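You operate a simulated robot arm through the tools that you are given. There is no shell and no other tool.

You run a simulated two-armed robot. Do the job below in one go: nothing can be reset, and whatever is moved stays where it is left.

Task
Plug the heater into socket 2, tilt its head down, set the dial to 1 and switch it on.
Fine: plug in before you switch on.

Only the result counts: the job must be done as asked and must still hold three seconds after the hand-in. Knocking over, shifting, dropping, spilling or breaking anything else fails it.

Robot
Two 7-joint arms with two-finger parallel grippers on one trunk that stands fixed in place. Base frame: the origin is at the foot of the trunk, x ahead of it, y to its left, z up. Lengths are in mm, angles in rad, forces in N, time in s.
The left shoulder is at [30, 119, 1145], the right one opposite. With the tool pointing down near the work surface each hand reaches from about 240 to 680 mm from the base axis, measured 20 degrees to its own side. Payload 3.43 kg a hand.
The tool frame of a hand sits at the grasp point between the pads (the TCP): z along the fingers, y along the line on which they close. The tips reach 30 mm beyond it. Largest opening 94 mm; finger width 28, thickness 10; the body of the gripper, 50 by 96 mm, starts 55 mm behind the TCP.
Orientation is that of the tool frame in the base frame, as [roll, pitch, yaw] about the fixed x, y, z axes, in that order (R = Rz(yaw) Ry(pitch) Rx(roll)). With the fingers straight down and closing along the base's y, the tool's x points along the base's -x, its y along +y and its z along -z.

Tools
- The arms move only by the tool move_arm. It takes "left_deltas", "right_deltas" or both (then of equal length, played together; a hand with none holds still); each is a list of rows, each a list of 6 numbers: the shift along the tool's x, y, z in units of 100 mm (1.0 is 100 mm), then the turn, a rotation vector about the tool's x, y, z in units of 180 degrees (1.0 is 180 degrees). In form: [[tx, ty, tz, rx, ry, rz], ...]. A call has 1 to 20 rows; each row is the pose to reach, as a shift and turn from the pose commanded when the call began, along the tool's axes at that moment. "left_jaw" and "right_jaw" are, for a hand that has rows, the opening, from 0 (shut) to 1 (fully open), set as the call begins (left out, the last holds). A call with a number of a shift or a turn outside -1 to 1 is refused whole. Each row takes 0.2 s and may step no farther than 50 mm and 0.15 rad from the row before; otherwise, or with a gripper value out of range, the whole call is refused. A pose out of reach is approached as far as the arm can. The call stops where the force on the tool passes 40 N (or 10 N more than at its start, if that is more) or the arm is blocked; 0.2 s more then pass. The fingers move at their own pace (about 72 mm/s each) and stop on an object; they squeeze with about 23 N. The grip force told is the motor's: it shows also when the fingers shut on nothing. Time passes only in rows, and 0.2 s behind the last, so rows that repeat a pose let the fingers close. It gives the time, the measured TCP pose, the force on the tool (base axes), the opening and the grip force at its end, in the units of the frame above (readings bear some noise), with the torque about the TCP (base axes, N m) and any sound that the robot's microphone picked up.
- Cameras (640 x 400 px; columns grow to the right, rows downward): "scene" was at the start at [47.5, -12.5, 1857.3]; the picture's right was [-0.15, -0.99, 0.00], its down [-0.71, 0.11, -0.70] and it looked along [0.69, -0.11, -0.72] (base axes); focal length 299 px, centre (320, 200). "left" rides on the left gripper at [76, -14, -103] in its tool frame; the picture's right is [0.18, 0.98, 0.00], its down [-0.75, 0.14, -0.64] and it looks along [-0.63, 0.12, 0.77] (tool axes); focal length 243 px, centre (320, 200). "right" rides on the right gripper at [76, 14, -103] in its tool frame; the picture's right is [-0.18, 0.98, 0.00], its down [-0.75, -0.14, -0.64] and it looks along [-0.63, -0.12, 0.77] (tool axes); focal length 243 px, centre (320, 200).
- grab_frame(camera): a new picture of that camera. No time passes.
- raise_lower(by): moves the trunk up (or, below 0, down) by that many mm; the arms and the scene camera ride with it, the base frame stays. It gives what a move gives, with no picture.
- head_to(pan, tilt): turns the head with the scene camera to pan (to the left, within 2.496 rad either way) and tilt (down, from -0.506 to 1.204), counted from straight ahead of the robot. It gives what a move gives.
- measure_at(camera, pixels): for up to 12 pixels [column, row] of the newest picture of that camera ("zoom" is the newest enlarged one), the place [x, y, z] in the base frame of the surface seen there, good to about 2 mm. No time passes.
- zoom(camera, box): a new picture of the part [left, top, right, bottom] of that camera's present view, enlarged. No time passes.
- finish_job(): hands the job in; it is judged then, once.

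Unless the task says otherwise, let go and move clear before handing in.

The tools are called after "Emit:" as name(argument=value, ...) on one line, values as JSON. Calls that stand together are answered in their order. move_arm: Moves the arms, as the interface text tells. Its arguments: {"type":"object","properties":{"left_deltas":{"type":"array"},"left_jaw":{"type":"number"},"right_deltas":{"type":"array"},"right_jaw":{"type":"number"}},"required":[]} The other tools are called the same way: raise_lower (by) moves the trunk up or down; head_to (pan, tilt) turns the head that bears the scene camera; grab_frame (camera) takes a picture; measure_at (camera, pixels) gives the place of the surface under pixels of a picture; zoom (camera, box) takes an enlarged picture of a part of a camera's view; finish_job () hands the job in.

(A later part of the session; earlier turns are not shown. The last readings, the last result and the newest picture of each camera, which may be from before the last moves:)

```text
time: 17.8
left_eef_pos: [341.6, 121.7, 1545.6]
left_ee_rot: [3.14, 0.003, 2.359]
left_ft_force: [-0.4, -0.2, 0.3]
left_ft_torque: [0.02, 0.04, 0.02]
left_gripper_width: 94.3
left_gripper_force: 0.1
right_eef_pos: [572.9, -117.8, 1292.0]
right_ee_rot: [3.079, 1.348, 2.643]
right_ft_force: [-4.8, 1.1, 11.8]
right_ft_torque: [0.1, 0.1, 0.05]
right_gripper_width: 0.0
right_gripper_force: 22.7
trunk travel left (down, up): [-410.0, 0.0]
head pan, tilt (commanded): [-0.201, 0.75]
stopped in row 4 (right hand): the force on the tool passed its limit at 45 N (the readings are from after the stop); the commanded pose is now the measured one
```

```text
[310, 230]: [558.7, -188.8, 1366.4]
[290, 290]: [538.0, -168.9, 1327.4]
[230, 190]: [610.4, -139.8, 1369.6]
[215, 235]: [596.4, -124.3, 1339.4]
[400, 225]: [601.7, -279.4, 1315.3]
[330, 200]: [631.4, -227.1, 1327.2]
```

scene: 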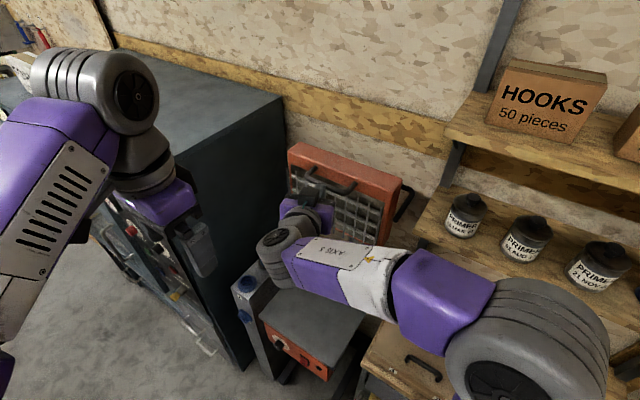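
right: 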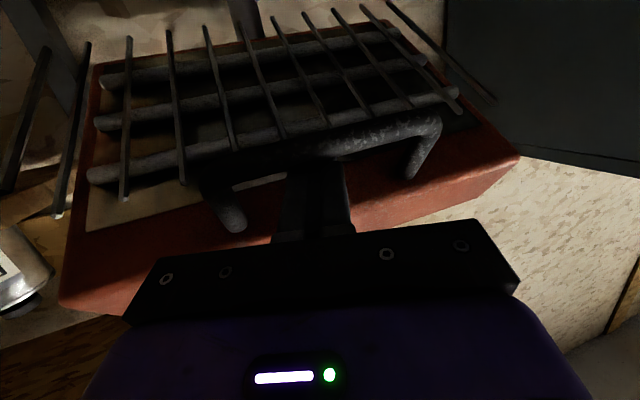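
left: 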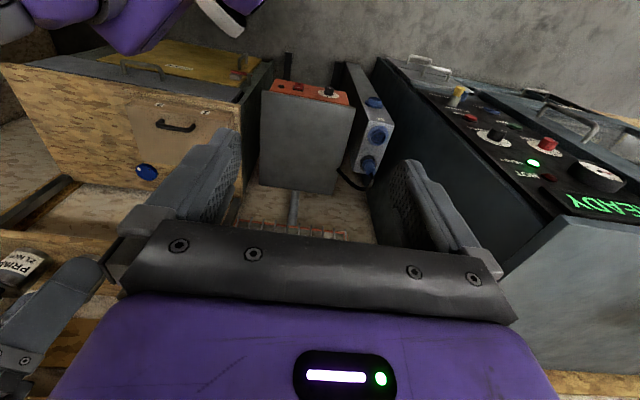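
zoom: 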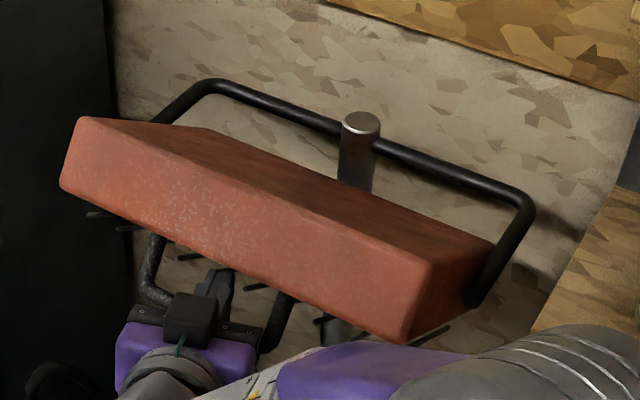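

I've hit the stop at about 56° (45 N). I'll lift off slightly and back the right hand straight out.

Emit:
move_arm(right_deltas=[[-0.05, 0, 0, 0, 0, 0], [-0.05, 0, -0.2, 0, 0, 0], [-0.05, 0, -0.5, 0, 0, 0], [-0.05, 0, -0.8, 0, 0, 0], [-0.05, 0, -1.0, 0, 0, 0], [-0.05, 0, -1.0, 0, 0, 0]])

Emit:
zoom(camera="scene", box=[270, 130, 430, 250])

Emit:
measure_at(camera="zoom", pixels=[[310, 230], [290, 290], [230, 190], [215, 235], [400, 225], [330, 200]])

Emit:
grab_frame(camera="right")

```text
time: 19.2
left_eef_pos: [343.0, 121.5, 1544.1]
left_ee_rot: [-3.141, 0.003, 2.357]
left_ft_force: [-0.3, 0.1, 0.2]
left_ft_torque: [-0.03, 0.02, -0.01]
left_gripper_width: 93.9
left_gripper_force: 0.0
right_eef_pos: [486.5, -76.9, 1316.3]
right_ee_rot: [3.094, 1.342, 2.658]
right_ft_force: [0.6, 0.7, 0.2]
right_ft_torque: [-0.02, -0.01, 0.0]
right_gripper_width: 0.0
right_gripper_force: 23.2
trunk travel left (down, up): [-410.0, 0.0]
head pan, tilt (commanded): [-0.201, 0.75]
```

```text
3.33 times, centred on (350, 190) of scene
```

zoom: 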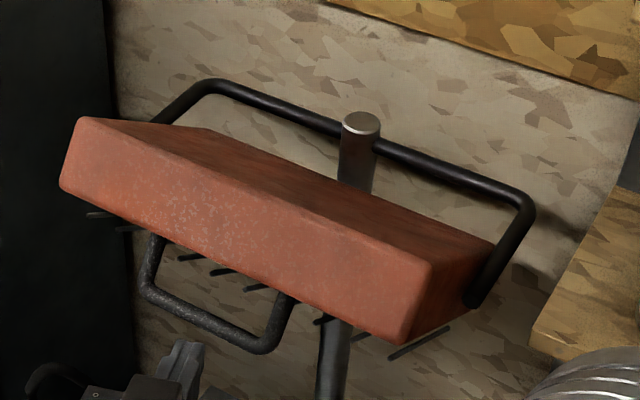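

```text
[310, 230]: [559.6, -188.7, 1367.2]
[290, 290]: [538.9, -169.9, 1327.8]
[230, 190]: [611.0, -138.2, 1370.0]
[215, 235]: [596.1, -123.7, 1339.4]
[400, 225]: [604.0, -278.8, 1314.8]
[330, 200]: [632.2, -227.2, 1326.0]
```

```text
taken
```

right: 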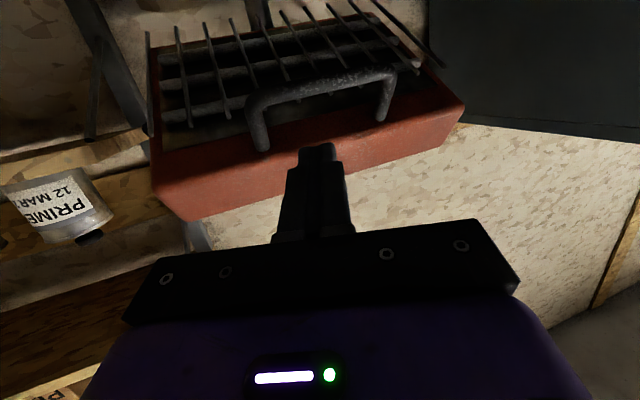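

The head stays at its stop after release (slope unchanged). Next I'll bring the right hand back, pointing down and out of the way. I'll also measure the plug and post so the left hand can take the plug.

Emit:
move_arm(right_deltas=[[-0.05, -0.1, -0.05, 0, 0, 0], [-0.1, -0.2, -0.1, 0, 0.042, 0], [-0.15, -0.3, -0.15, 0, 0.084, 0], [-0.2, -0.4, -0.2, 0, 0.126, 0], [-0.25, -0.5, -0.25, 0, 0.168, 0], [-0.3, -0.6, -0.3, 0, 0.21, 0], [-0.35, -0.7, -0.35, 0, 0.252, 0], [-0.4, -0.8, -0.4, 0, 0.294, 0], [-0.45, -0.9, -0.45, 0, 0.336, 0], [-0.5, -1.0, -0.46, 0, 0.378, 0], [-0.5, -1.0, -0.46, 0, 0.42, 0], [-0.5, -1.0, -0.46, 0, 0.42, 0]])

Emit:
grab_frame(camera="scene")

Emit:
zoom(camera="scene", box=[220, 230, 300, 290])

```text
time: 21.8
left_eef_pos: [341.6, 121.0, 1544.3]
left_ee_rot: [3.14, 0.002, 2.356]
left_ft_force: [0.1, -0.1, 0.5]
left_ft_torque: [-0.03, 0.01, 0.0]
left_gripper_width: 94.0
left_gripper_force: 0.1
right_eef_pos: [412.1, -155.9, 1374.2]
right_ee_rot: [3.132, 0.023, 2.705]
right_ft_force: [-0.8, 0.7, 0.0]
right_ft_torque: [0.0, -0.01, -0.01]
right_gripper_width: 0.0
right_gripper_force: 23.1
trunk travel left (down, up): [-410.0, 0.0]
head pan, tilt (commanded): [-0.201, 0.75]
```

```text
taken
```

scene: 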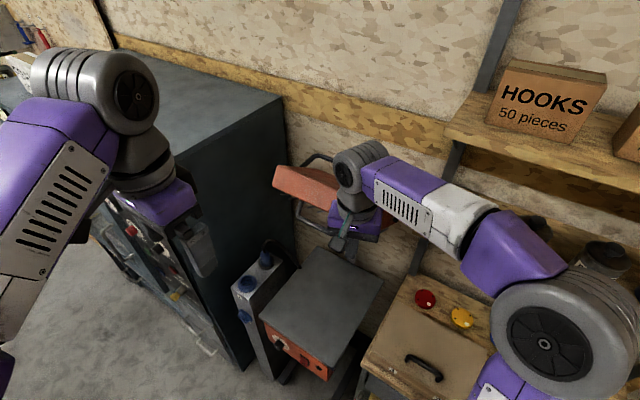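

```text
6.67 times, centred on (260, 260) of scene
```

zoom: 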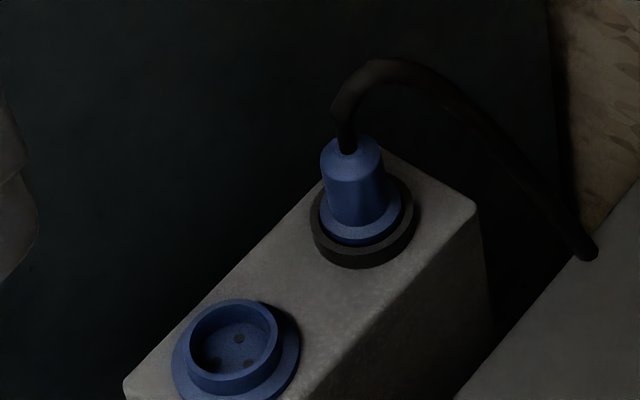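

Emit:
measure_at(camera="zoom", pixels=[[345, 165], [355, 195], [358, 235], [320, 235], [355, 262], [233, 303], [193, 340], [277, 345], [235, 390], [240, 355], [330, 300], [445, 200]])

Emit:
measure_at(camera="zoom", pixels=[[385, 160], [470, 212], [130, 382], [175, 365], [205, 385], [345, 145], [375, 75], [440, 85], [500, 140], [560, 210], [590, 250], [400, 235]])

```text
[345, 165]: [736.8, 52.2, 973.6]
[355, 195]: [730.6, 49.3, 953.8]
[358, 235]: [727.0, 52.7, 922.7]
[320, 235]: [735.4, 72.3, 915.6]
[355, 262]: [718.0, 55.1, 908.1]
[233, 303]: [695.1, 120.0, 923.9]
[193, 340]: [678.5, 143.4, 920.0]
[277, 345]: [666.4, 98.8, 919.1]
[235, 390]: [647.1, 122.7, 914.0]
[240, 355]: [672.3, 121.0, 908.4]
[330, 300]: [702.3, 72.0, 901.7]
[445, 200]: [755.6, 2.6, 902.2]
```

```text
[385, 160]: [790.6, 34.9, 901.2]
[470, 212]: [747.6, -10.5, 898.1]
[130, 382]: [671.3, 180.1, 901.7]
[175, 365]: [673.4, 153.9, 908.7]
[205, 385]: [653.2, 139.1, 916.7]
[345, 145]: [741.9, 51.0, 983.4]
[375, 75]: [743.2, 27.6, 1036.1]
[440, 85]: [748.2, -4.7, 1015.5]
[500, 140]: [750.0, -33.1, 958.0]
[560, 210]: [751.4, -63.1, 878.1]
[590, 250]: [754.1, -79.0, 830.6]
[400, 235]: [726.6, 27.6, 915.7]
```

Post top is z=901.5, socket 2 candidate centre is about (672,121) with its rim at z≈920, and the plug axis is about (740,50) with its top at z≈980. I'll draw the right hand further back so the trunk can come down safely later, and measure its elbow and the shelf.

Emit:
move_arm(right_deltas=[[0.2, -0.12, -0.25, 0, 0, 0], [0.4, -0.24, -0.5, 0, 0, 0], [0.6, -0.36, -0.75, 0, 0, 0], [0.77, -0.47, -0.95, 0, 0, 0], [0.77, -0.47, -0.95, 0, 0, 0]])

Emit:
head_to(pan=-0.6, tilt=0.9)

Emit:
grab_frame(camera="scene")

```text
time: 23.0
left_eef_pos: [343.6, 120.9, 1544.1]
left_ee_rot: [3.141, -0.001, 2.356]
left_ft_force: [-0.2, -0.2, -0.2]
left_ft_torque: [-0.01, 0.0, -0.03]
left_gripper_width: 94.0
left_gripper_force: 0.1
right_eef_pos: [322.8, -165.9, 1466.7]
right_ee_rot: [3.131, 0.023, 2.705]
right_ft_force: [1.1, 1.5, 0.1]
right_ft_torque: [-0.02, 0.02, -0.02]
right_gripper_width: 0.0
right_gripper_force: 22.9
trunk travel left (down, up): [-410.0, 0.0]
head pan, tilt (commanded): [-0.201, 0.75]
```

```text
time: 23.9
left_eef_pos: [343.6, 122.0, 1545.6]
left_ee_rot: [3.141, 0.001, 2.357]
left_ft_force: [0.0, 0.7, 0.3]
left_ft_torque: [-0.02, -0.03, -0.05]
left_gripper_width: 94.1
left_gripper_force: 0.0
right_eef_pos: [322.2, -166.0, 1466.9]
right_ee_rot: [3.13, 0.024, 2.705]
right_ft_force: [-0.8, 0.6, 0.4]
right_ft_torque: [-0.01, 0.0, 0.05]
right_gripper_width: 0.1
right_gripper_force: 23.0
trunk travel left (down, up): [-410.0, 0.0]
head pan, tilt (commanded): [-0.6, 0.901]
```

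```text
taken
```

scene: 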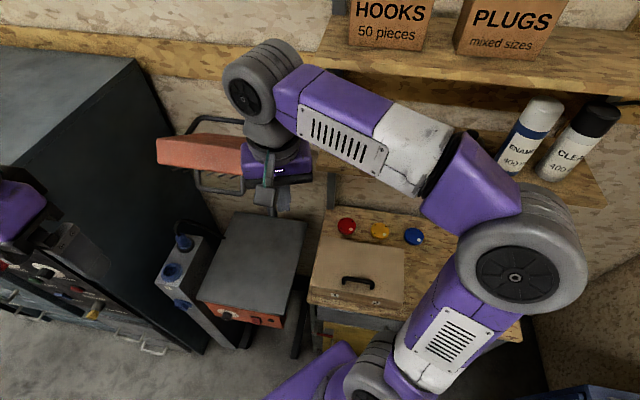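

Emit:
measure_at(camera="scene", pixels=[[510, 275], [470, 195], [570, 250], [400, 140], [360, 260], [370, 300], [540, 110], [590, 190], [560, 165], [345, 225], [260, 90], [480, 300]])

```text
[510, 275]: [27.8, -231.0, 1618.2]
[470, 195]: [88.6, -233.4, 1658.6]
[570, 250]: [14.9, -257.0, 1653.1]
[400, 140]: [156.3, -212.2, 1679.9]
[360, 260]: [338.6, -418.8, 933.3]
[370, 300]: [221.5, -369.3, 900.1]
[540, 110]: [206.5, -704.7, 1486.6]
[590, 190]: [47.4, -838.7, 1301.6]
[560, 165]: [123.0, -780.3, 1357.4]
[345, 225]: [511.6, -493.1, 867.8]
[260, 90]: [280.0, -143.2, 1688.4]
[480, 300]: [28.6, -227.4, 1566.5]
```

The right elbow is near (15,-260,1620), well clear of the bench (z≈933) and the shelf. Lowering the trunk 250 mm is safe and brings the left arm and scene camera to working height.

Emit:
raise_lower(by=-250)

Emit:
head_to(pan=0.05, tilt=0.8)

Emit:
grab_frame(camera="scene")

Emit:
grab_frame(camera="left")

```text
time: 26.5
left_eef_pos: [343.1, 121.4, 1293.4]
left_ee_rot: [3.14, 0.0, 2.358]
left_ft_force: [0.2, 0.1, -0.2]
left_ft_torque: [0.0, -0.01, 0.0]
left_gripper_width: 93.9
left_gripper_force: 0.0
right_eef_pos: [322.4, -165.9, 1215.3]
right_ee_rot: [3.129, 0.025, 2.702]
right_ft_force: [1.1, -0.3, 0.0]
right_ft_torque: [-0.04, -0.02, -0.02]
right_gripper_width: 0.1
right_gripper_force: 22.9
trunk travel left (down, up): [-160.0, 250.0]
head pan, tilt (commanded): [-0.6, 0.901]
```

```text
time: 27.5
left_eef_pos: [342.8, 121.2, 1293.7]
left_ee_rot: [3.141, 0.001, 2.358]
left_ft_force: [0.2, 1.0, 0.1]
left_ft_torque: [0.02, -0.02, -0.01]
left_gripper_width: 94.1
left_gripper_force: 0.1
right_eef_pos: [322.3, -166.4, 1216.8]
right_ee_rot: [3.132, 0.024, 2.703]
right_ft_force: [0.6, 0.2, -0.7]
right_ft_torque: [-0.01, -0.03, -0.03]
right_gripper_width: 0.0
right_gripper_force: 22.7
trunk travel left (down, up): [-160.0, 250.0]
head pan, tilt (commanded): [0.051, 0.799]
```

```text
taken
```

scene: 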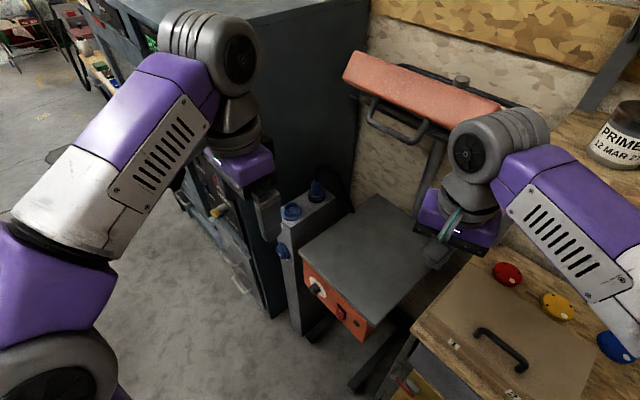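

```text
taken
```

left: 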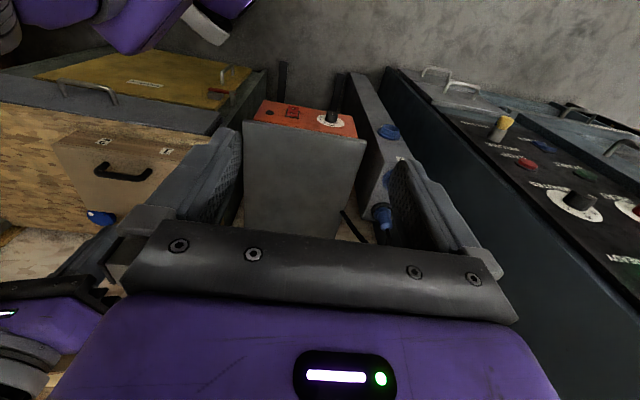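

Both arms came down clear of everything, and the scene camera has a better view of the panel and post. I'll zoom on the socket labels, the dial and the switch.

Emit:
zoom(camera="scene", box=[265, 170, 345, 270])

Emit:
zoom(camera="scene", box=[295, 255, 375, 345])

Emit:
zoom(camera="left", box=[230, 60, 430, 240])

```text
4.00 times, centred on (305, 220) of scene
```

zoom: 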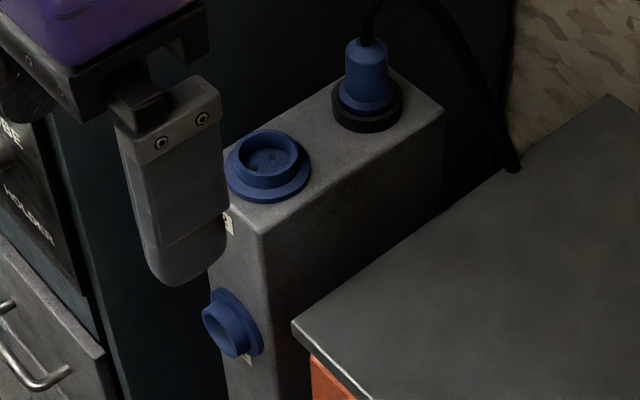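

```text
4.44 times, centred on (335, 300) of scene
```

zoom: 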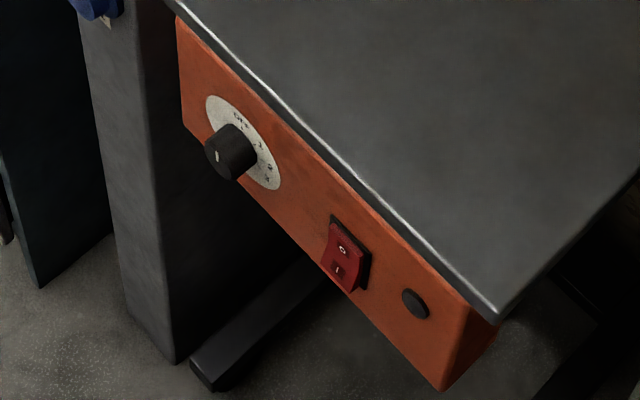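

```text
2.22 times, centred on (330, 150) of left
```

zoom: 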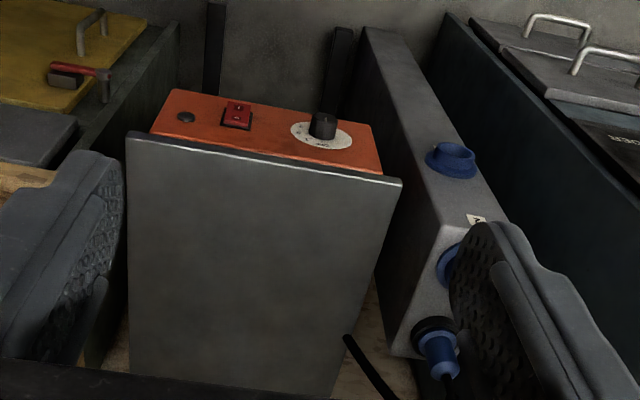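

The dial carries a scale (OFF, 1, 2, 3) with a white pointer on the knob, and the red rocker has O on top and I below. I'll bring the left hand to a viewpoint in front of the post to read the label under the front socket.

Emit:
move_arm(left_deltas=[[-0.04, 0.15, 0.25, 0, 0, 0], [-0.09, 0.3, 0.5, 0, 0, 0], [-0.13, 0.45, 0.75, 0, 0, 0], [-0.17, 0.6, 1.0, 0, 0, 0]])

Emit:
move_arm(left_deltas=[[-0.04, 0.2, 0.25, 0, 0, 0], [-0.09, 0.4, 0.5, 0, 0, 0], [-0.13, 0.6, 0.75, 0, 0, 0], [-0.17, 0.8, 1.0, 0, 0, 0]])

Emit:
move_arm(left_deltas=[[-0.04, 0.2, 0.25, 0, 0, 0], [-0.09, 0.4, 0.5, 0, 0, 0], [-0.13, 0.6, 0.75, 0, 0, 0], [-0.17, 0.8, 1.0, 0, 0, 0], [-0.17, 0.8, 1.0, 0, 0, 0]])

Emit:
grab_frame(camera="left")

Emit:
grab_frame(camera="scene")

```text
time: 28.5
left_eef_pos: [397.7, 152.0, 1195.8]
left_ee_rot: [3.139, 0.002, 2.356]
left_ft_force: [-0.3, 0.3, -0.7]
left_ft_torque: [0.01, 0.01, 0.02]
left_gripper_width: 93.7
left_gripper_force: 0.0
right_eef_pos: [322.8, -165.4, 1216.7]
right_ee_rot: [3.131, 0.021, 2.702]
right_ft_force: [0.4, -0.3, 0.7]
right_ft_torque: [0.0, 0.01, 0.03]
right_gripper_width: 0.0
right_gripper_force: 23.1
trunk travel left (down, up): [-160.0, 250.0]
head pan, tilt (commanded): [0.051, 0.799]
```

```text
time: 29.5
left_eef_pos: [466.9, 198.2, 1095.6]
left_ee_rot: [3.141, 0.001, 2.357]
left_ft_force: [0.0, -0.3, 0.4]
left_ft_torque: [0.04, 0.02, 0.03]
left_gripper_width: 94.2
left_gripper_force: 0.1
right_eef_pos: [322.5, -165.6, 1217.0]
right_ee_rot: [3.131, 0.02, 2.704]
right_ft_force: [-0.1, -0.9, 0.4]
right_ft_torque: [-0.01, 0.01, 0.02]
right_gripper_width: 0.1
right_gripper_force: 22.4
trunk travel left (down, up): [-160.0, 250.0]
head pan, tilt (commanded): [0.051, 0.799]
```

```text
time: 30.7
left_eef_pos: [534.4, 241.5, 995.7]
left_ee_rot: [3.139, 0.001, 2.356]
left_ft_force: [0.8, -0.1, -0.9]
left_ft_torque: [0.02, 0.0, -0.02]
left_gripper_width: 94.1
left_gripper_force: 0.1
right_eef_pos: [323.0, -166.5, 1216.5]
right_ee_rot: [3.132, 0.023, 2.702]
right_ft_force: [1.0, 0.8, -0.7]
right_ft_torque: [0.0, 0.01, 0.0]
right_gripper_width: 0.1
right_gripper_force: 22.8
trunk travel left (down, up): [-160.0, 250.0]
head pan, tilt (commanded): [0.051, 0.799]
```

```text
taken
```

left: 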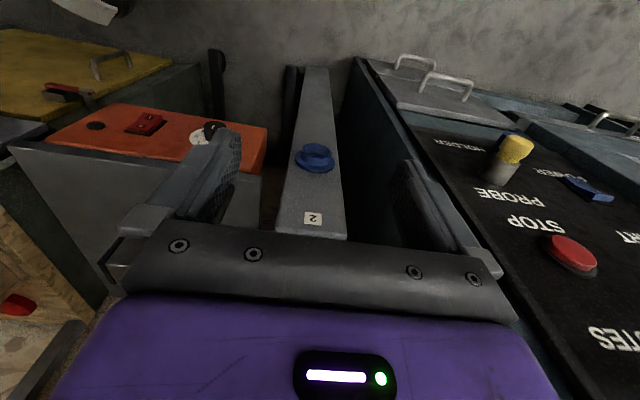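

```text
taken
```

scene: 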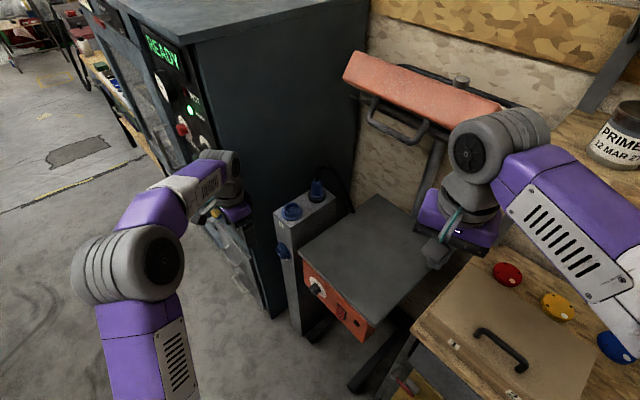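

The "2" tag sits directly above the front-face socket and below the top one, so I still need to read the other tag hidden under the front socket. I'll measure the cabinet's clearance, then go lower with the camera tilted up.

Emit:
zoom(camera="left", box=[260, 100, 380, 240])

Emit:
measure_at(camera="left", pixels=[[313, 218], [314, 157], [445, 85], [412, 60], [515, 148], [400, 130], [360, 62], [570, 255], [340, 200], [278, 210], [315, 80], [440, 220]])

```text
2.86 times, centred on (320, 170) of left
```

zoom: 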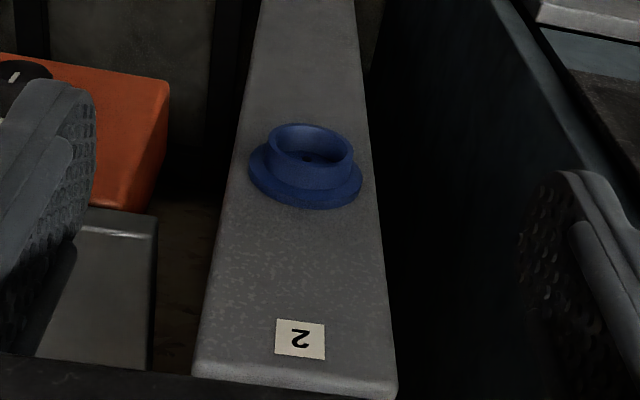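

```text
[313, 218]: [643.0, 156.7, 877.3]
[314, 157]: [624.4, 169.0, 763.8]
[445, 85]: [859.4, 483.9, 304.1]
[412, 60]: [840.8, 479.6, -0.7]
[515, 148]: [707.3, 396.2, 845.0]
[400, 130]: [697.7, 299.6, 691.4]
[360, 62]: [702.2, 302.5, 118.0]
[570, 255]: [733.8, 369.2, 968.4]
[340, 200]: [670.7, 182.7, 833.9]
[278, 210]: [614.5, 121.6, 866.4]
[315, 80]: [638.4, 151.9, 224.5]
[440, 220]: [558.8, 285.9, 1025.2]
```

The tag at (643,157,877) reads "2", and the cabinet's nearest controls are 150 mm or more to the side. I'll lower the left hand and pitch it to see the tag below the front socket.

Emit:
move_arm(left_deltas=[[0.1, 0.0, 0.3, 0, 0, 0], [0.2, 0.0, 0.6, 0, 0, 0], [0.3, 0.0, 1.0, 0, 0, 0]])

Emit:
move_arm(left_deltas=[[0.05, 0, 0.2, 0, -0.042, 0], [0.1, 0, 0.4, 0, -0.084, 0], [0.15, 0, 0.6, 0, -0.126, 0], [0.15, 0, 0.9, 0, -0.168, 0], [0.15, 0, 0.9, 0, -0.168, 0]])

Emit:
grab_frame(camera="left")

Emit:
zoom(camera="left", box=[260, 60, 400, 240])

```text
time: 31.5
left_eef_pos: [513.7, 261.9, 894.6]
left_ee_rot: [3.141, 0.003, 2.357]
left_ft_force: [0.1, 0.0, 0.0]
left_ft_torque: [-0.02, -0.02, -0.01]
left_gripper_width: 94.0
left_gripper_force: 0.1
right_eef_pos: [322.7, -165.5, 1217.4]
right_ee_rot: [3.132, 0.023, 2.703]
right_ft_force: [1.1, 0.2, 0.0]
right_ft_torque: [0.02, 0.04, -0.04]
right_gripper_width: 0.0
right_gripper_force: 23.2
trunk travel left (down, up): [-160.0, 250.0]
head pan, tilt (commanded): [0.051, 0.799]
```

```text
time: 32.7
left_eef_pos: [503.7, 271.0, 804.1]
left_ee_rot: [3.139, 0.53, 2.355]
left_ft_force: [0.2, 0.7, 0.1]
left_ft_torque: [0.01, 0.0, -0.02]
left_gripper_width: 93.9
left_gripper_force: 0.0
right_eef_pos: [322.7, -166.7, 1217.4]
right_ee_rot: [3.131, 0.022, 2.703]
right_ft_force: [0.1, -0.6, -0.6]
right_ft_torque: [0.02, 0.01, -0.01]
right_gripper_width: 0.0
right_gripper_force: 23.2
trunk travel left (down, up): [-160.0, 250.0]
head pan, tilt (commanded): [0.051, 0.799]
```

```text
taken
```

left: 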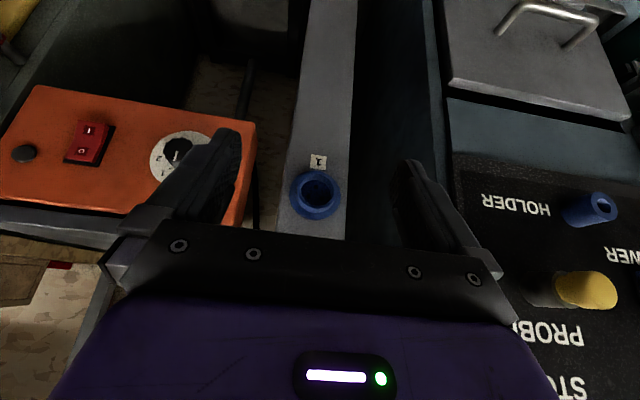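

```text
2.22 times, centred on (330, 150) of left
```

zoom: 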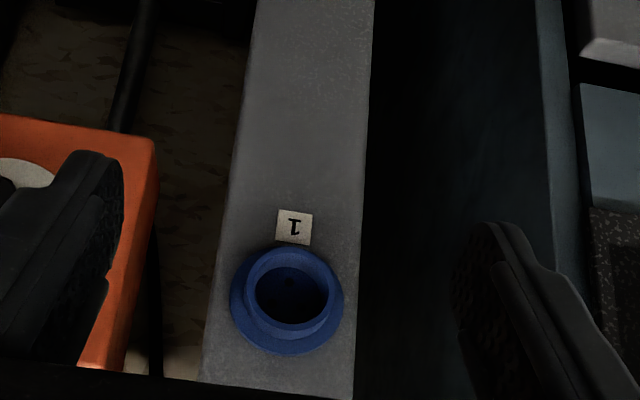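

The front-face socket is tagged "1" right below it, so socket 2 is the top one at (672,121). From here I can also zoom on the heater's panel.

Emit:
zoom(camera="left", box=[0, 80, 250, 220])

Emit:
zoom(camera="left", box=[140, 120, 220, 190])

Emit:
zoom(camera="left", box=[50, 110, 130, 180])

```text
2.56 times, centred on (125, 150) of left
```

zoom: 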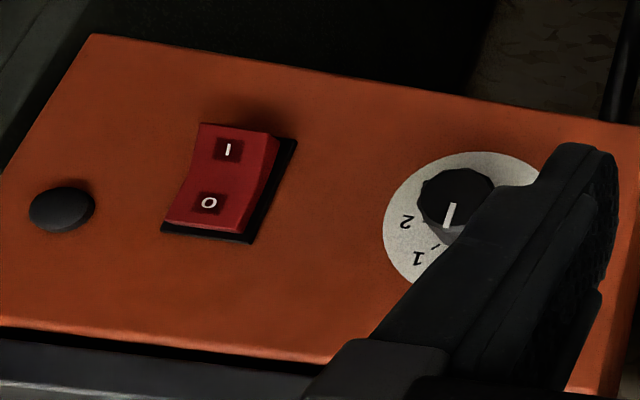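

```text
5.71 times, centred on (180, 155) of left
```

zoom: 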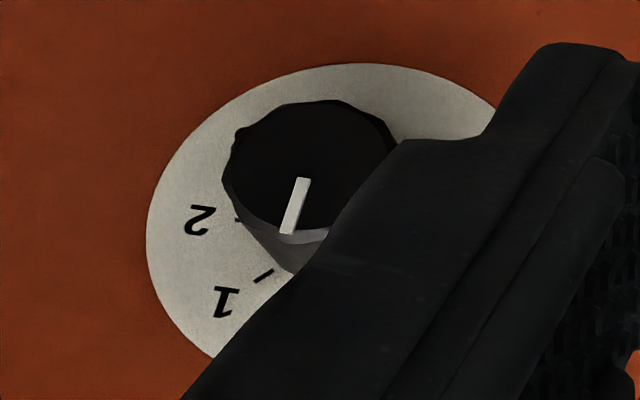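

```text
5.71 times, centred on (90, 145) of left
```

zoom: 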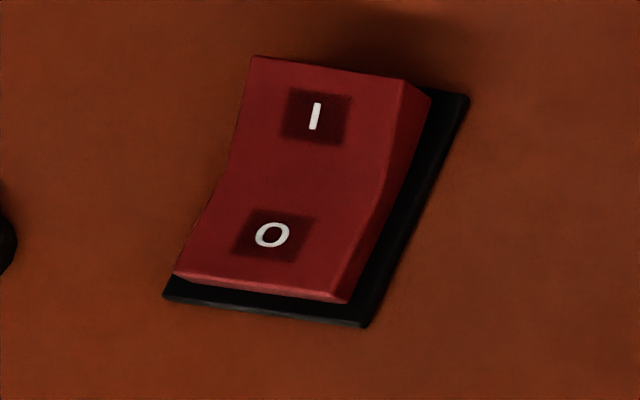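

The rocker's I half (lower in the world) stands out, so the heater is off, and the knob points up at OFF with 1 and 2 clockwise. Now for the plug. I'll raise the left hand above the post with jaws open, keeping its heading along the post's axis.

Emit:
move_arm(left_deltas=[[-0.13, 0, -0.215, 0, 0, 0], [-0.25, 0, -0.43, 0, 0, 0], [-0.38, 0, -0.65, 0, 0, 0], [-0.506, 0, -0.863, 0, 0, 0]], left_jaw=1)

Emit:
move_arm(left_deltas=[[-0.15, 0, -0.25, 0, -0.019, 0], [-0.3, 0, -0.5, 0, -0.037, 0], [-0.45, 0, -0.75, 0, -0.056, 0], [-0.58, 0, -0.99, 0, -0.056, 0], [-0.58, 0, -0.99, 0, -0.056, 0]])

Emit:
grab_frame(camera="left")

Emit:
grab_frame(camera="scene")

```text
time: 33.7
left_eef_pos: [504.7, 270.0, 905.9]
left_ee_rot: [3.141, 0.527, 2.356]
left_ft_force: [-0.4, -0.4, -0.3]
left_ft_torque: [0.03, -0.02, 0.03]
left_gripper_width: 94.0
left_gripper_force: 0.0
right_eef_pos: [322.8, -166.1, 1216.7]
right_ee_rot: [3.132, 0.025, 2.704]
right_ft_force: [0.6, 0.2, 0.7]
right_ft_torque: [-0.01, -0.03, -0.02]
right_gripper_width: 0.0
right_gripper_force: 22.9
trunk travel left (down, up): [-160.0, 250.0]
head pan, tilt (commanded): [0.051, 0.799]
```

```text
time: 34.9
left_eef_pos: [503.7, 273.9, 1020.7]
left_ee_rot: [-3.141, 0.705, 2.357]
left_ft_force: [-0.1, -0.1, -0.5]
left_ft_torque: [0.0, 0.01, 0.01]
left_gripper_width: 94.0
left_gripper_force: 0.0
right_eef_pos: [322.1, -165.0, 1215.7]
right_ee_rot: [3.131, 0.023, 2.703]
right_ft_force: [-0.5, 0.5, -0.3]
right_ft_torque: [-0.01, -0.05, 0.0]
right_gripper_width: 0.0
right_gripper_force: 23.3
trunk travel left (down, up): [-160.0, 250.0]
head pan, tilt (commanded): [0.051, 0.799]
```

```text
taken
```

left: 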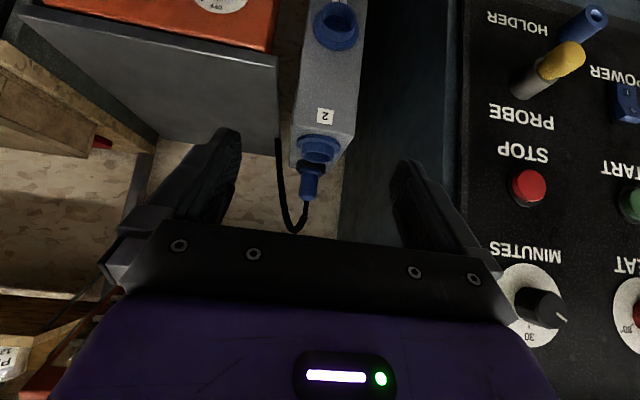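

```text
taken
```

scene: 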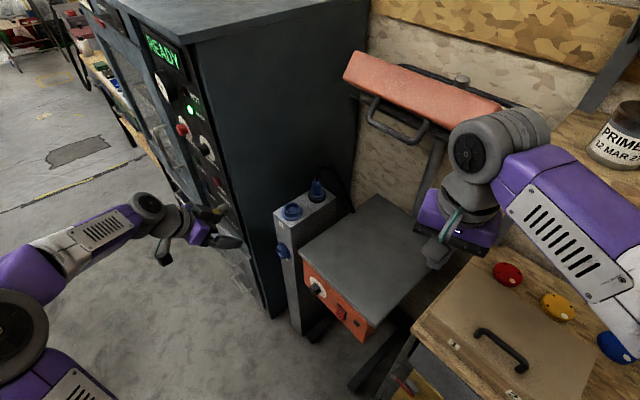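

The post and plug are in full view of the scene camera. I'll remeasure the plug and socket 2 carefully before closing in.

Emit:
zoom(camera="scene", box=[272, 165, 352, 225])

```text
6.67 times, centred on (312, 195) of scene
```

zoom: 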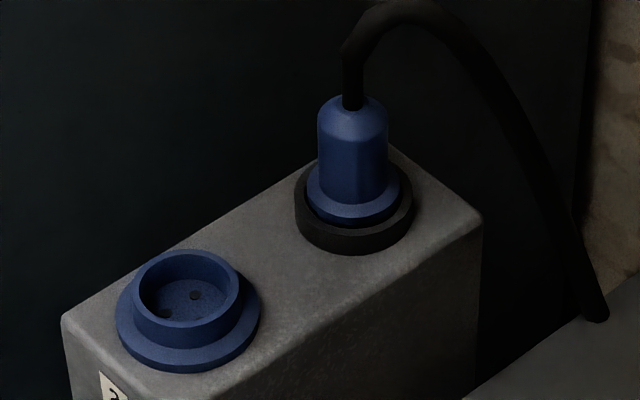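

Emit:
measure_at(camera="zoom", pixels=[[352, 118], [352, 145], [352, 180], [321, 150], [384, 150], [353, 213], [311, 192], [397, 192], [355, 235], [300, 205], [409, 200], [335, 120]])

Emit:
measure_at(camera="zoom", pixels=[[187, 252], [136, 293], [239, 288], [187, 323], [185, 285], [165, 312], [195, 296], [118, 315], [259, 312], [185, 362], [65, 318], [480, 215]])

```text
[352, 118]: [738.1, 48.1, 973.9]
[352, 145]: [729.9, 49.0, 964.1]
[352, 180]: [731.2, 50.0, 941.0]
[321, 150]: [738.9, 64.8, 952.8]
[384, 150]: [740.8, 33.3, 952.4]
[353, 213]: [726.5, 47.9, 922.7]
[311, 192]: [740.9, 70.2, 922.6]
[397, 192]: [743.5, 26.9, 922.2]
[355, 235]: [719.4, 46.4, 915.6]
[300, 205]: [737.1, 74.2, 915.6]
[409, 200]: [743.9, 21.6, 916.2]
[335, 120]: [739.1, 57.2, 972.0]
```

```text
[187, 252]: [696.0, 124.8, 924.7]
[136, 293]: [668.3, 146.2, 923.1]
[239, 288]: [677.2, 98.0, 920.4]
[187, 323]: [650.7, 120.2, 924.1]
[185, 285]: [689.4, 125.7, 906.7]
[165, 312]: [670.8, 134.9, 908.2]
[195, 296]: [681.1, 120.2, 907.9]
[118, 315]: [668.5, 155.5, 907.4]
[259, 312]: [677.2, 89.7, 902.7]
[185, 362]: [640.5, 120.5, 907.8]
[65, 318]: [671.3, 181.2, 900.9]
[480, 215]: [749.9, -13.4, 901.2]
```

The plug axis is about (743.5, 49.5) with the body about 31 mm across from z≈925 to 970. Socket 2's centre is (673,122) with its rim at z≈923. I'll advance along the post's axis at z≈1020 toward the pre-grasp.

Emit:
move_arm(left_deltas=[[-0.23, 0.012, 0.2, 0, 0, 0], [-0.47, 0.024, 0.4, 0, 0, 0], [-0.7, 0.036, 0.597, 0, 0, 0]])

Emit:
move_arm(left_deltas=[[-0.23, 0.012, 0.2, 0, 0, 0], [-0.47, 0.024, 0.4, 0, 0, 0], [-0.7, 0.036, 0.597, 0, 0, 0], [-0.7, 0.036, 0.597, 0, 0, 0]])

Emit:
grab_frame(camera="left")

Emit:
grab_frame(camera="scene")

```text
time: 35.7
left_eef_pos: [571.6, 208.8, 1020.2]
left_ee_rot: [-3.141, 0.701, 2.356]
left_ft_force: [0.4, -0.5, -0.6]
left_ft_torque: [-0.01, 0.04, 0.0]
left_gripper_width: 93.7
left_gripper_force: 0.1
right_eef_pos: [322.5, -166.2, 1216.8]
right_ee_rot: [3.13, 0.022, 2.704]
right_ft_force: [0.4, -0.4, -0.5]
right_ft_torque: [0.02, 0.03, -0.01]
right_gripper_width: 0.0
right_gripper_force: 23.4
trunk travel left (down, up): [-160.0, 250.0]
head pan, tilt (commanded): [0.051, 0.799]
```

```text
time: 36.7
left_eef_pos: [637.6, 148.0, 1019.9]
left_ee_rot: [3.14, 0.705, 2.357]
left_ft_force: [-0.3, -0.4, 0.4]
left_ft_torque: [0.0, -0.03, 0.0]
left_gripper_width: 94.0
left_gripper_force: 0.1
right_eef_pos: [322.7, -166.2, 1218.4]
right_ee_rot: [3.131, 0.024, 2.703]
right_ft_force: [-1.0, 0.1, -0.3]
right_ft_torque: [0.0, 0.01, -0.01]
right_gripper_width: 0.0
right_gripper_force: 23.6
trunk travel left (down, up): [-160.0, 250.0]
head pan, tilt (commanded): [0.051, 0.799]
```

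```text
taken
```

left: 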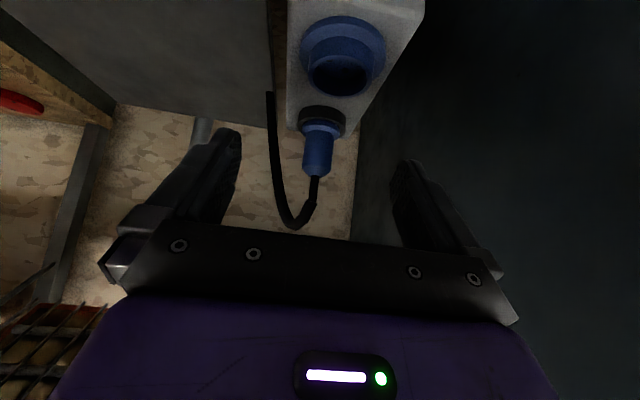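

```text
taken
```

scene: 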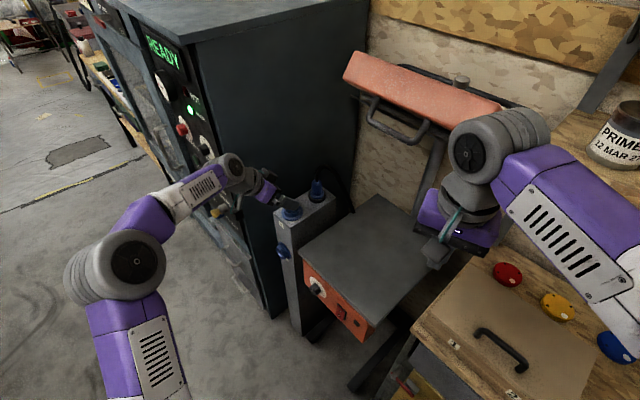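

The plug is centred between the open fingers (plug at (318,150), fingers at 225 and 405). I'll check its place through the left camera and move to the pre-grasp.

Emit:
measure_at(camera="left", pixels=[[317, 150], [317, 172], [304, 155], [331, 155], [322, 125], [340, 70]])

Emit:
move_arm(left_deltas=[[-0.24, 0.018, 0.2, 0, 0, 0], [-0.48, 0.036, 0.4, 0, 0, 0], [-0.71, 0.052, 0.595, 0, 0, 0], [-0.71, 0.052, 0.595, 0, 0, 0]])

Emit:
grab_frame(camera="left")

Emit:
zoom(camera="scene", box=[252, 140, 372, 230])

```text
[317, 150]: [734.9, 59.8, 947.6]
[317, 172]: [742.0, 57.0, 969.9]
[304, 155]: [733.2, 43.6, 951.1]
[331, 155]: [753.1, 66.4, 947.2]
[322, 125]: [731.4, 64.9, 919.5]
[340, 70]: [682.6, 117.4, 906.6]
```

```text
time: 37.7
left_eef_pos: [707.4, 87.5, 1019.5]
left_ee_rot: [3.14, 0.705, 2.356]
left_ft_force: [0.0, -0.2, -0.5]
left_ft_torque: [-0.01, -0.01, -0.01]
left_gripper_width: 93.8
left_gripper_force: 0.0
right_eef_pos: [322.0, -165.0, 1216.8]
right_ee_rot: [3.131, 0.025, 2.705]
right_ft_force: [0.4, 0.0, 0.2]
right_ft_torque: [-0.03, -0.03, -0.01]
right_gripper_width: 0.1
right_gripper_force: 22.8
trunk travel left (down, up): [-160.0, 250.0]
head pan, tilt (commanded): [0.051, 0.799]
```

```text
taken
```

left: 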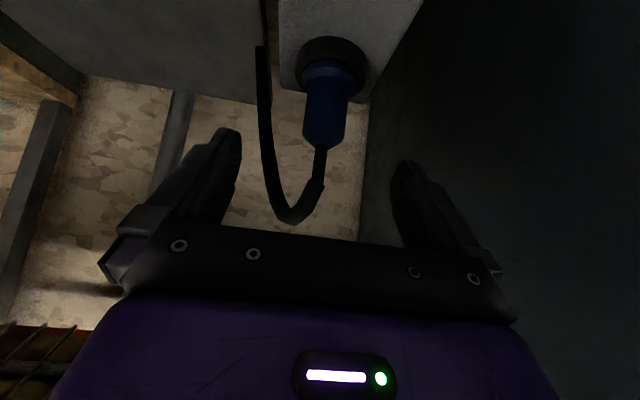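

```text
4.44 times, centred on (312, 185) of scene
```

zoom: 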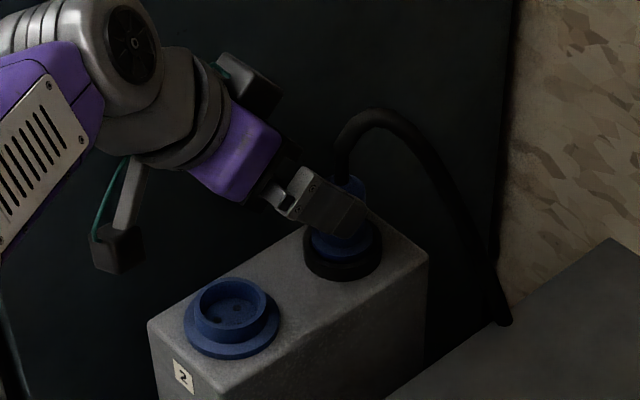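

The plug stays centred (u' ≈ 562 for both plug and hand). I'll slide straight in along the fingers by about 80 mm with jaws open.

Emit:
move_arm(left_deltas=[[0, 0, 0.2, 0, 0, 0], [-0.005, 0, 0.4, 0, 0, 0], [-0.01, 0, 0.6, 0, 0, 0], [-0.016, 0, 0.795, 0, 0, 0], [-0.016, 0, 0.795, 0, 0, 0]])

Emit:
grab_frame(camera="left")

Emit:
zoom(camera="scene", box=[252, 140, 372, 230])

```text
time: 38.9
left_eef_pos: [742.9, 47.4, 960.2]
left_ee_rot: [3.139, 0.706, 2.355]
left_ft_force: [0.9, 0.8, -0.2]
left_ft_torque: [-0.03, 0.02, -0.02]
left_gripper_width: 93.9
left_gripper_force: 0.0
left hand out of reach, approached as far as the arm can: row 4
right_eef_pos: [322.5, -165.7, 1216.9]
right_ee_rot: [3.131, 0.025, 2.703]
right_ft_force: [-0.5, -0.4, -0.6]
right_ft_torque: [0.0, -0.01, -0.04]
right_gripper_width: 0.0
right_gripper_force: 22.9
trunk travel left (down, up): [-160.0, 250.0]
head pan, tilt (commanded): [0.051, 0.799]
```

```text
taken
```

left: 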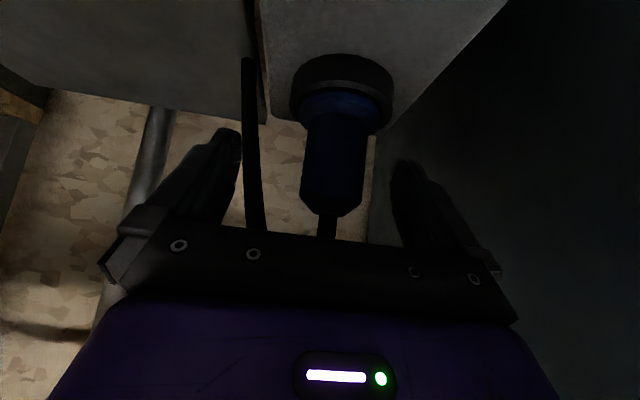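

```text
4.44 times, centred on (312, 185) of scene
```

zoom: 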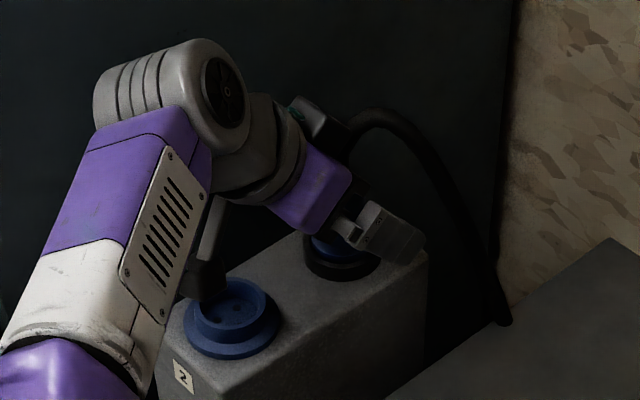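

The hand is around the plug at (743,47,960), at the edge of its reach. I'll nudge 2.5 mm sideways to centre and close the jaws on the plug body.

Emit:
move_arm(left_deltas=[[0, 0.025, 0, 0, 0, 0], [0, 0.025, 0, 0, 0, 0], [0, 0.025, 0, 0, 0, 0], [0, 0.025, 0, 0, 0, 0], [0, 0.025, 0, 0, 0, 0]], left_jaw=0)

Emit:
grab_frame(camera="left")

Emit:
zoom(camera="scene", box=[252, 140, 372, 230])

```text
time: 40.1
left_eef_pos: [742.9, 49.9, 959.5]
left_ee_rot: [3.141, 0.703, 2.356]
left_ft_force: [0.2, -1.1, 2.3]
left_ft_torque: [-0.08, -0.03, 0.01]
left_gripper_width: 37.0
left_gripper_force: 23.2
left hand out of reach, approached as far as the arm can: row 1, 2, 3, 4, 5
right_eef_pos: [322.3, -165.9, 1217.2]
right_ee_rot: [3.131, 0.024, 2.704]
right_ft_force: [0.0, -0.8, 0.0]
right_ft_torque: [-0.03, -0.02, 0.01]
right_gripper_width: 0.0
right_gripper_force: 22.8
trunk travel left (down, up): [-160.0, 250.0]
head pan, tilt (commanded): [0.051, 0.799]
```

```text
taken
```

left: 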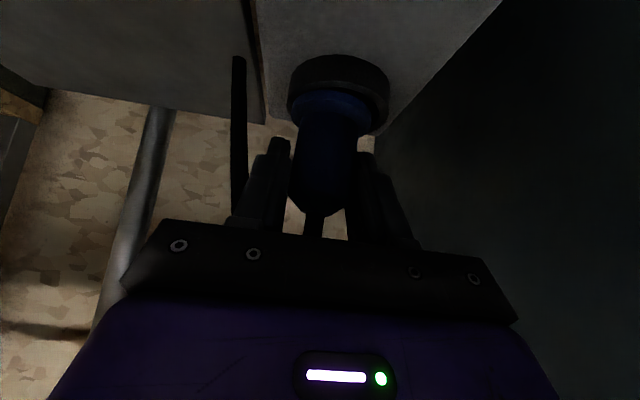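

```text
4.44 times, centred on (312, 185) of scene
```

zoom: 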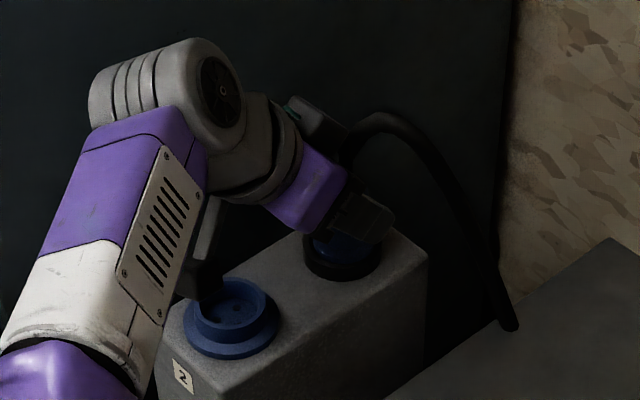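

Jaws stopped on the plug at 37 mm with 23 N. The arm is at its reach limit, so I'll lift straight up with the trunk, starting with a small 15 mm step.

Emit:
raise_lower(by=15)

Emit:
zoom(camera="scene", box=[252, 140, 372, 230])

Emit:
grab_frame(camera="left")

```text
time: 40.8
left_eef_pos: [743.3, 50.3, 975.5]
left_ee_rot: [-3.14, 0.703, 2.356]
left_ft_force: [-0.4, -0.4, -1.4]
left_ft_torque: [0.02, 0.0, 0.03]
left_gripper_width: 36.9
left_gripper_force: 22.7
right_eef_pos: [322.5, -165.0, 1230.7]
right_ee_rot: [3.131, 0.023, 2.704]
right_ft_force: [1.1, -1.0, 0.7]
right_ft_torque: [-0.01, 0.02, 0.02]
right_gripper_width: 0.0
right_gripper_force: 23.0
trunk travel left (down, up): [-175.0, 235.0]
head pan, tilt (commanded): [0.051, 0.799]
```

```text
4.44 times, centred on (312, 185) of scene
```

zoom: 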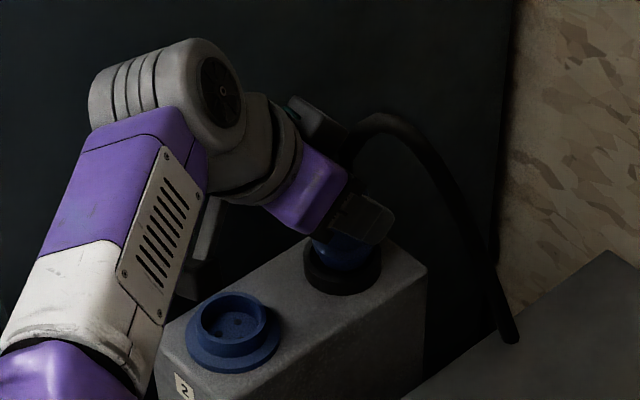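

```text
taken
```

left: 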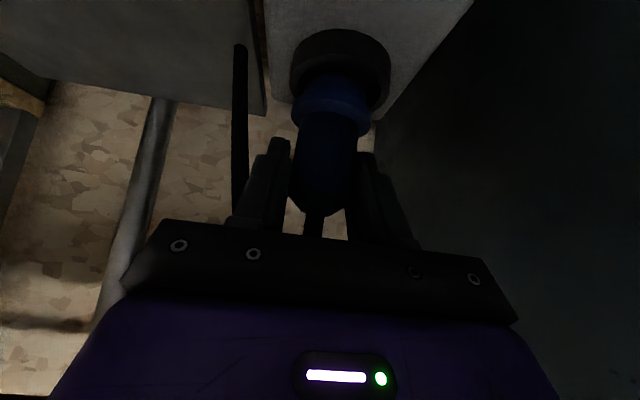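

The plug comes up with the hand; in the left view its collar now stands clear of the black ring at (342,85). I'll continue lifting.

Emit:
raise_lower(by=55)

Emit:
grab_frame(camera="left")

Emit:
zoom(camera="scene", box=[252, 150, 372, 240])

```text
time: 41.7
left_eef_pos: [744.1, 49.1, 1029.6]
left_ee_rot: [-3.141, 0.705, 2.357]
left_ft_force: [0.2, 0.6, 0.1]
left_ft_torque: [0.02, 0.0, 0.01]
left_gripper_width: 37.1
left_gripper_force: 22.9
right_eef_pos: [322.0, -166.9, 1286.7]
right_ee_rot: [3.13, 0.022, 2.703]
right_ft_force: [0.6, 0.0, 0.4]
right_ft_torque: [0.01, 0.01, 0.01]
right_gripper_width: 0.1
right_gripper_force: 23.1
trunk travel left (down, up): [-230.0, 180.0]
head pan, tilt (commanded): [0.051, 0.799]
```

```text
taken
```

left: 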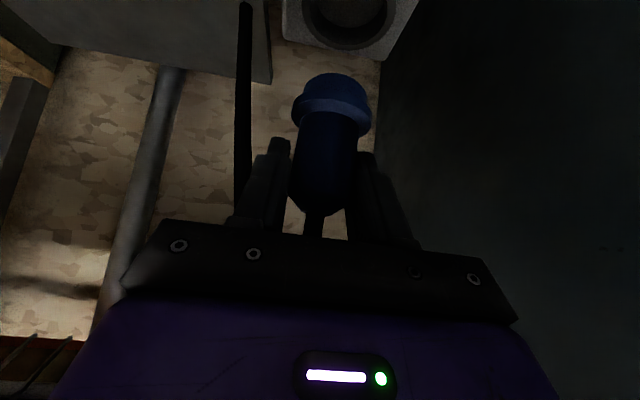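

```text
4.44 times, centred on (312, 195) of scene
```

zoom: 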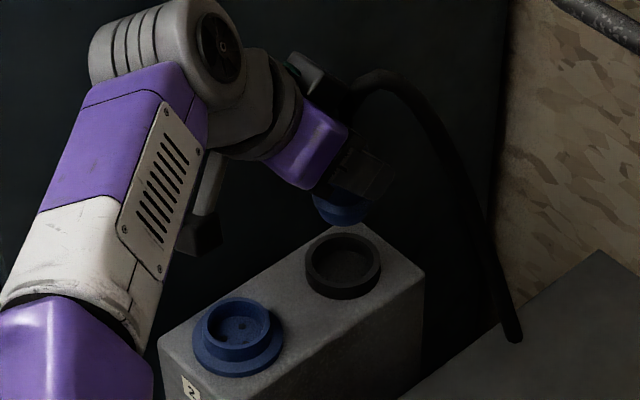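

The plug is free and hanging in the grip. I'll measure the empty ring and socket 2 together so I can shift by exactly their difference.

Emit:
zoom(camera="scene", box=[277, 195, 347, 245])

```text
8.00 times, centred on (312, 220) of scene
```

zoom: 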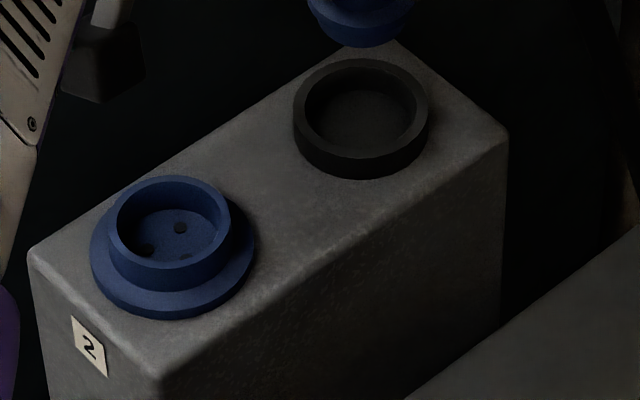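

Emit:
measure_at(camera="zoom", pixels=[[360, 63], [361, 153], [298, 108], [424, 107], [170, 180], [169, 256], [112, 216], [227, 214], [180, 228], [145, 248], [185, 256], [172, 213]])

Emit:
measure_at(camera="zoom", pixels=[[325, 73], [395, 73], [315, 140], [410, 140], [130, 190], [210, 190], [125, 245], [215, 245], [360, 110], [340, 30], [380, 30], [360, 45]])

```text
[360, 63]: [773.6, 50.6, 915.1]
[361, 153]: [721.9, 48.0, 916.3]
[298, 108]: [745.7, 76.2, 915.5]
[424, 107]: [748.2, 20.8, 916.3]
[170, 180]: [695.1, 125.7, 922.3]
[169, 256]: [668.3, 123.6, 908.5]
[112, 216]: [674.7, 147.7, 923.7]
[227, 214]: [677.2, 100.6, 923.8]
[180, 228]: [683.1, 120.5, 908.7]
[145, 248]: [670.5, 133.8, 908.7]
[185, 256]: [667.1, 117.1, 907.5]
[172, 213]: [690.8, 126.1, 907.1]
```

```text
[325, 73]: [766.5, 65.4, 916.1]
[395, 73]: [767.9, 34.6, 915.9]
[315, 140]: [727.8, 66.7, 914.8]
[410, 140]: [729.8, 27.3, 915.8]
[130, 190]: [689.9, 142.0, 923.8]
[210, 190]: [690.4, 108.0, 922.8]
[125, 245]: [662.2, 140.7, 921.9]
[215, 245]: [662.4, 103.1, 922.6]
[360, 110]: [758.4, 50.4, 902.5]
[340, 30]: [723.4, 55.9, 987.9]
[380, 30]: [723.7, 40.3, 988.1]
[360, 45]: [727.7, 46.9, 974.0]
```

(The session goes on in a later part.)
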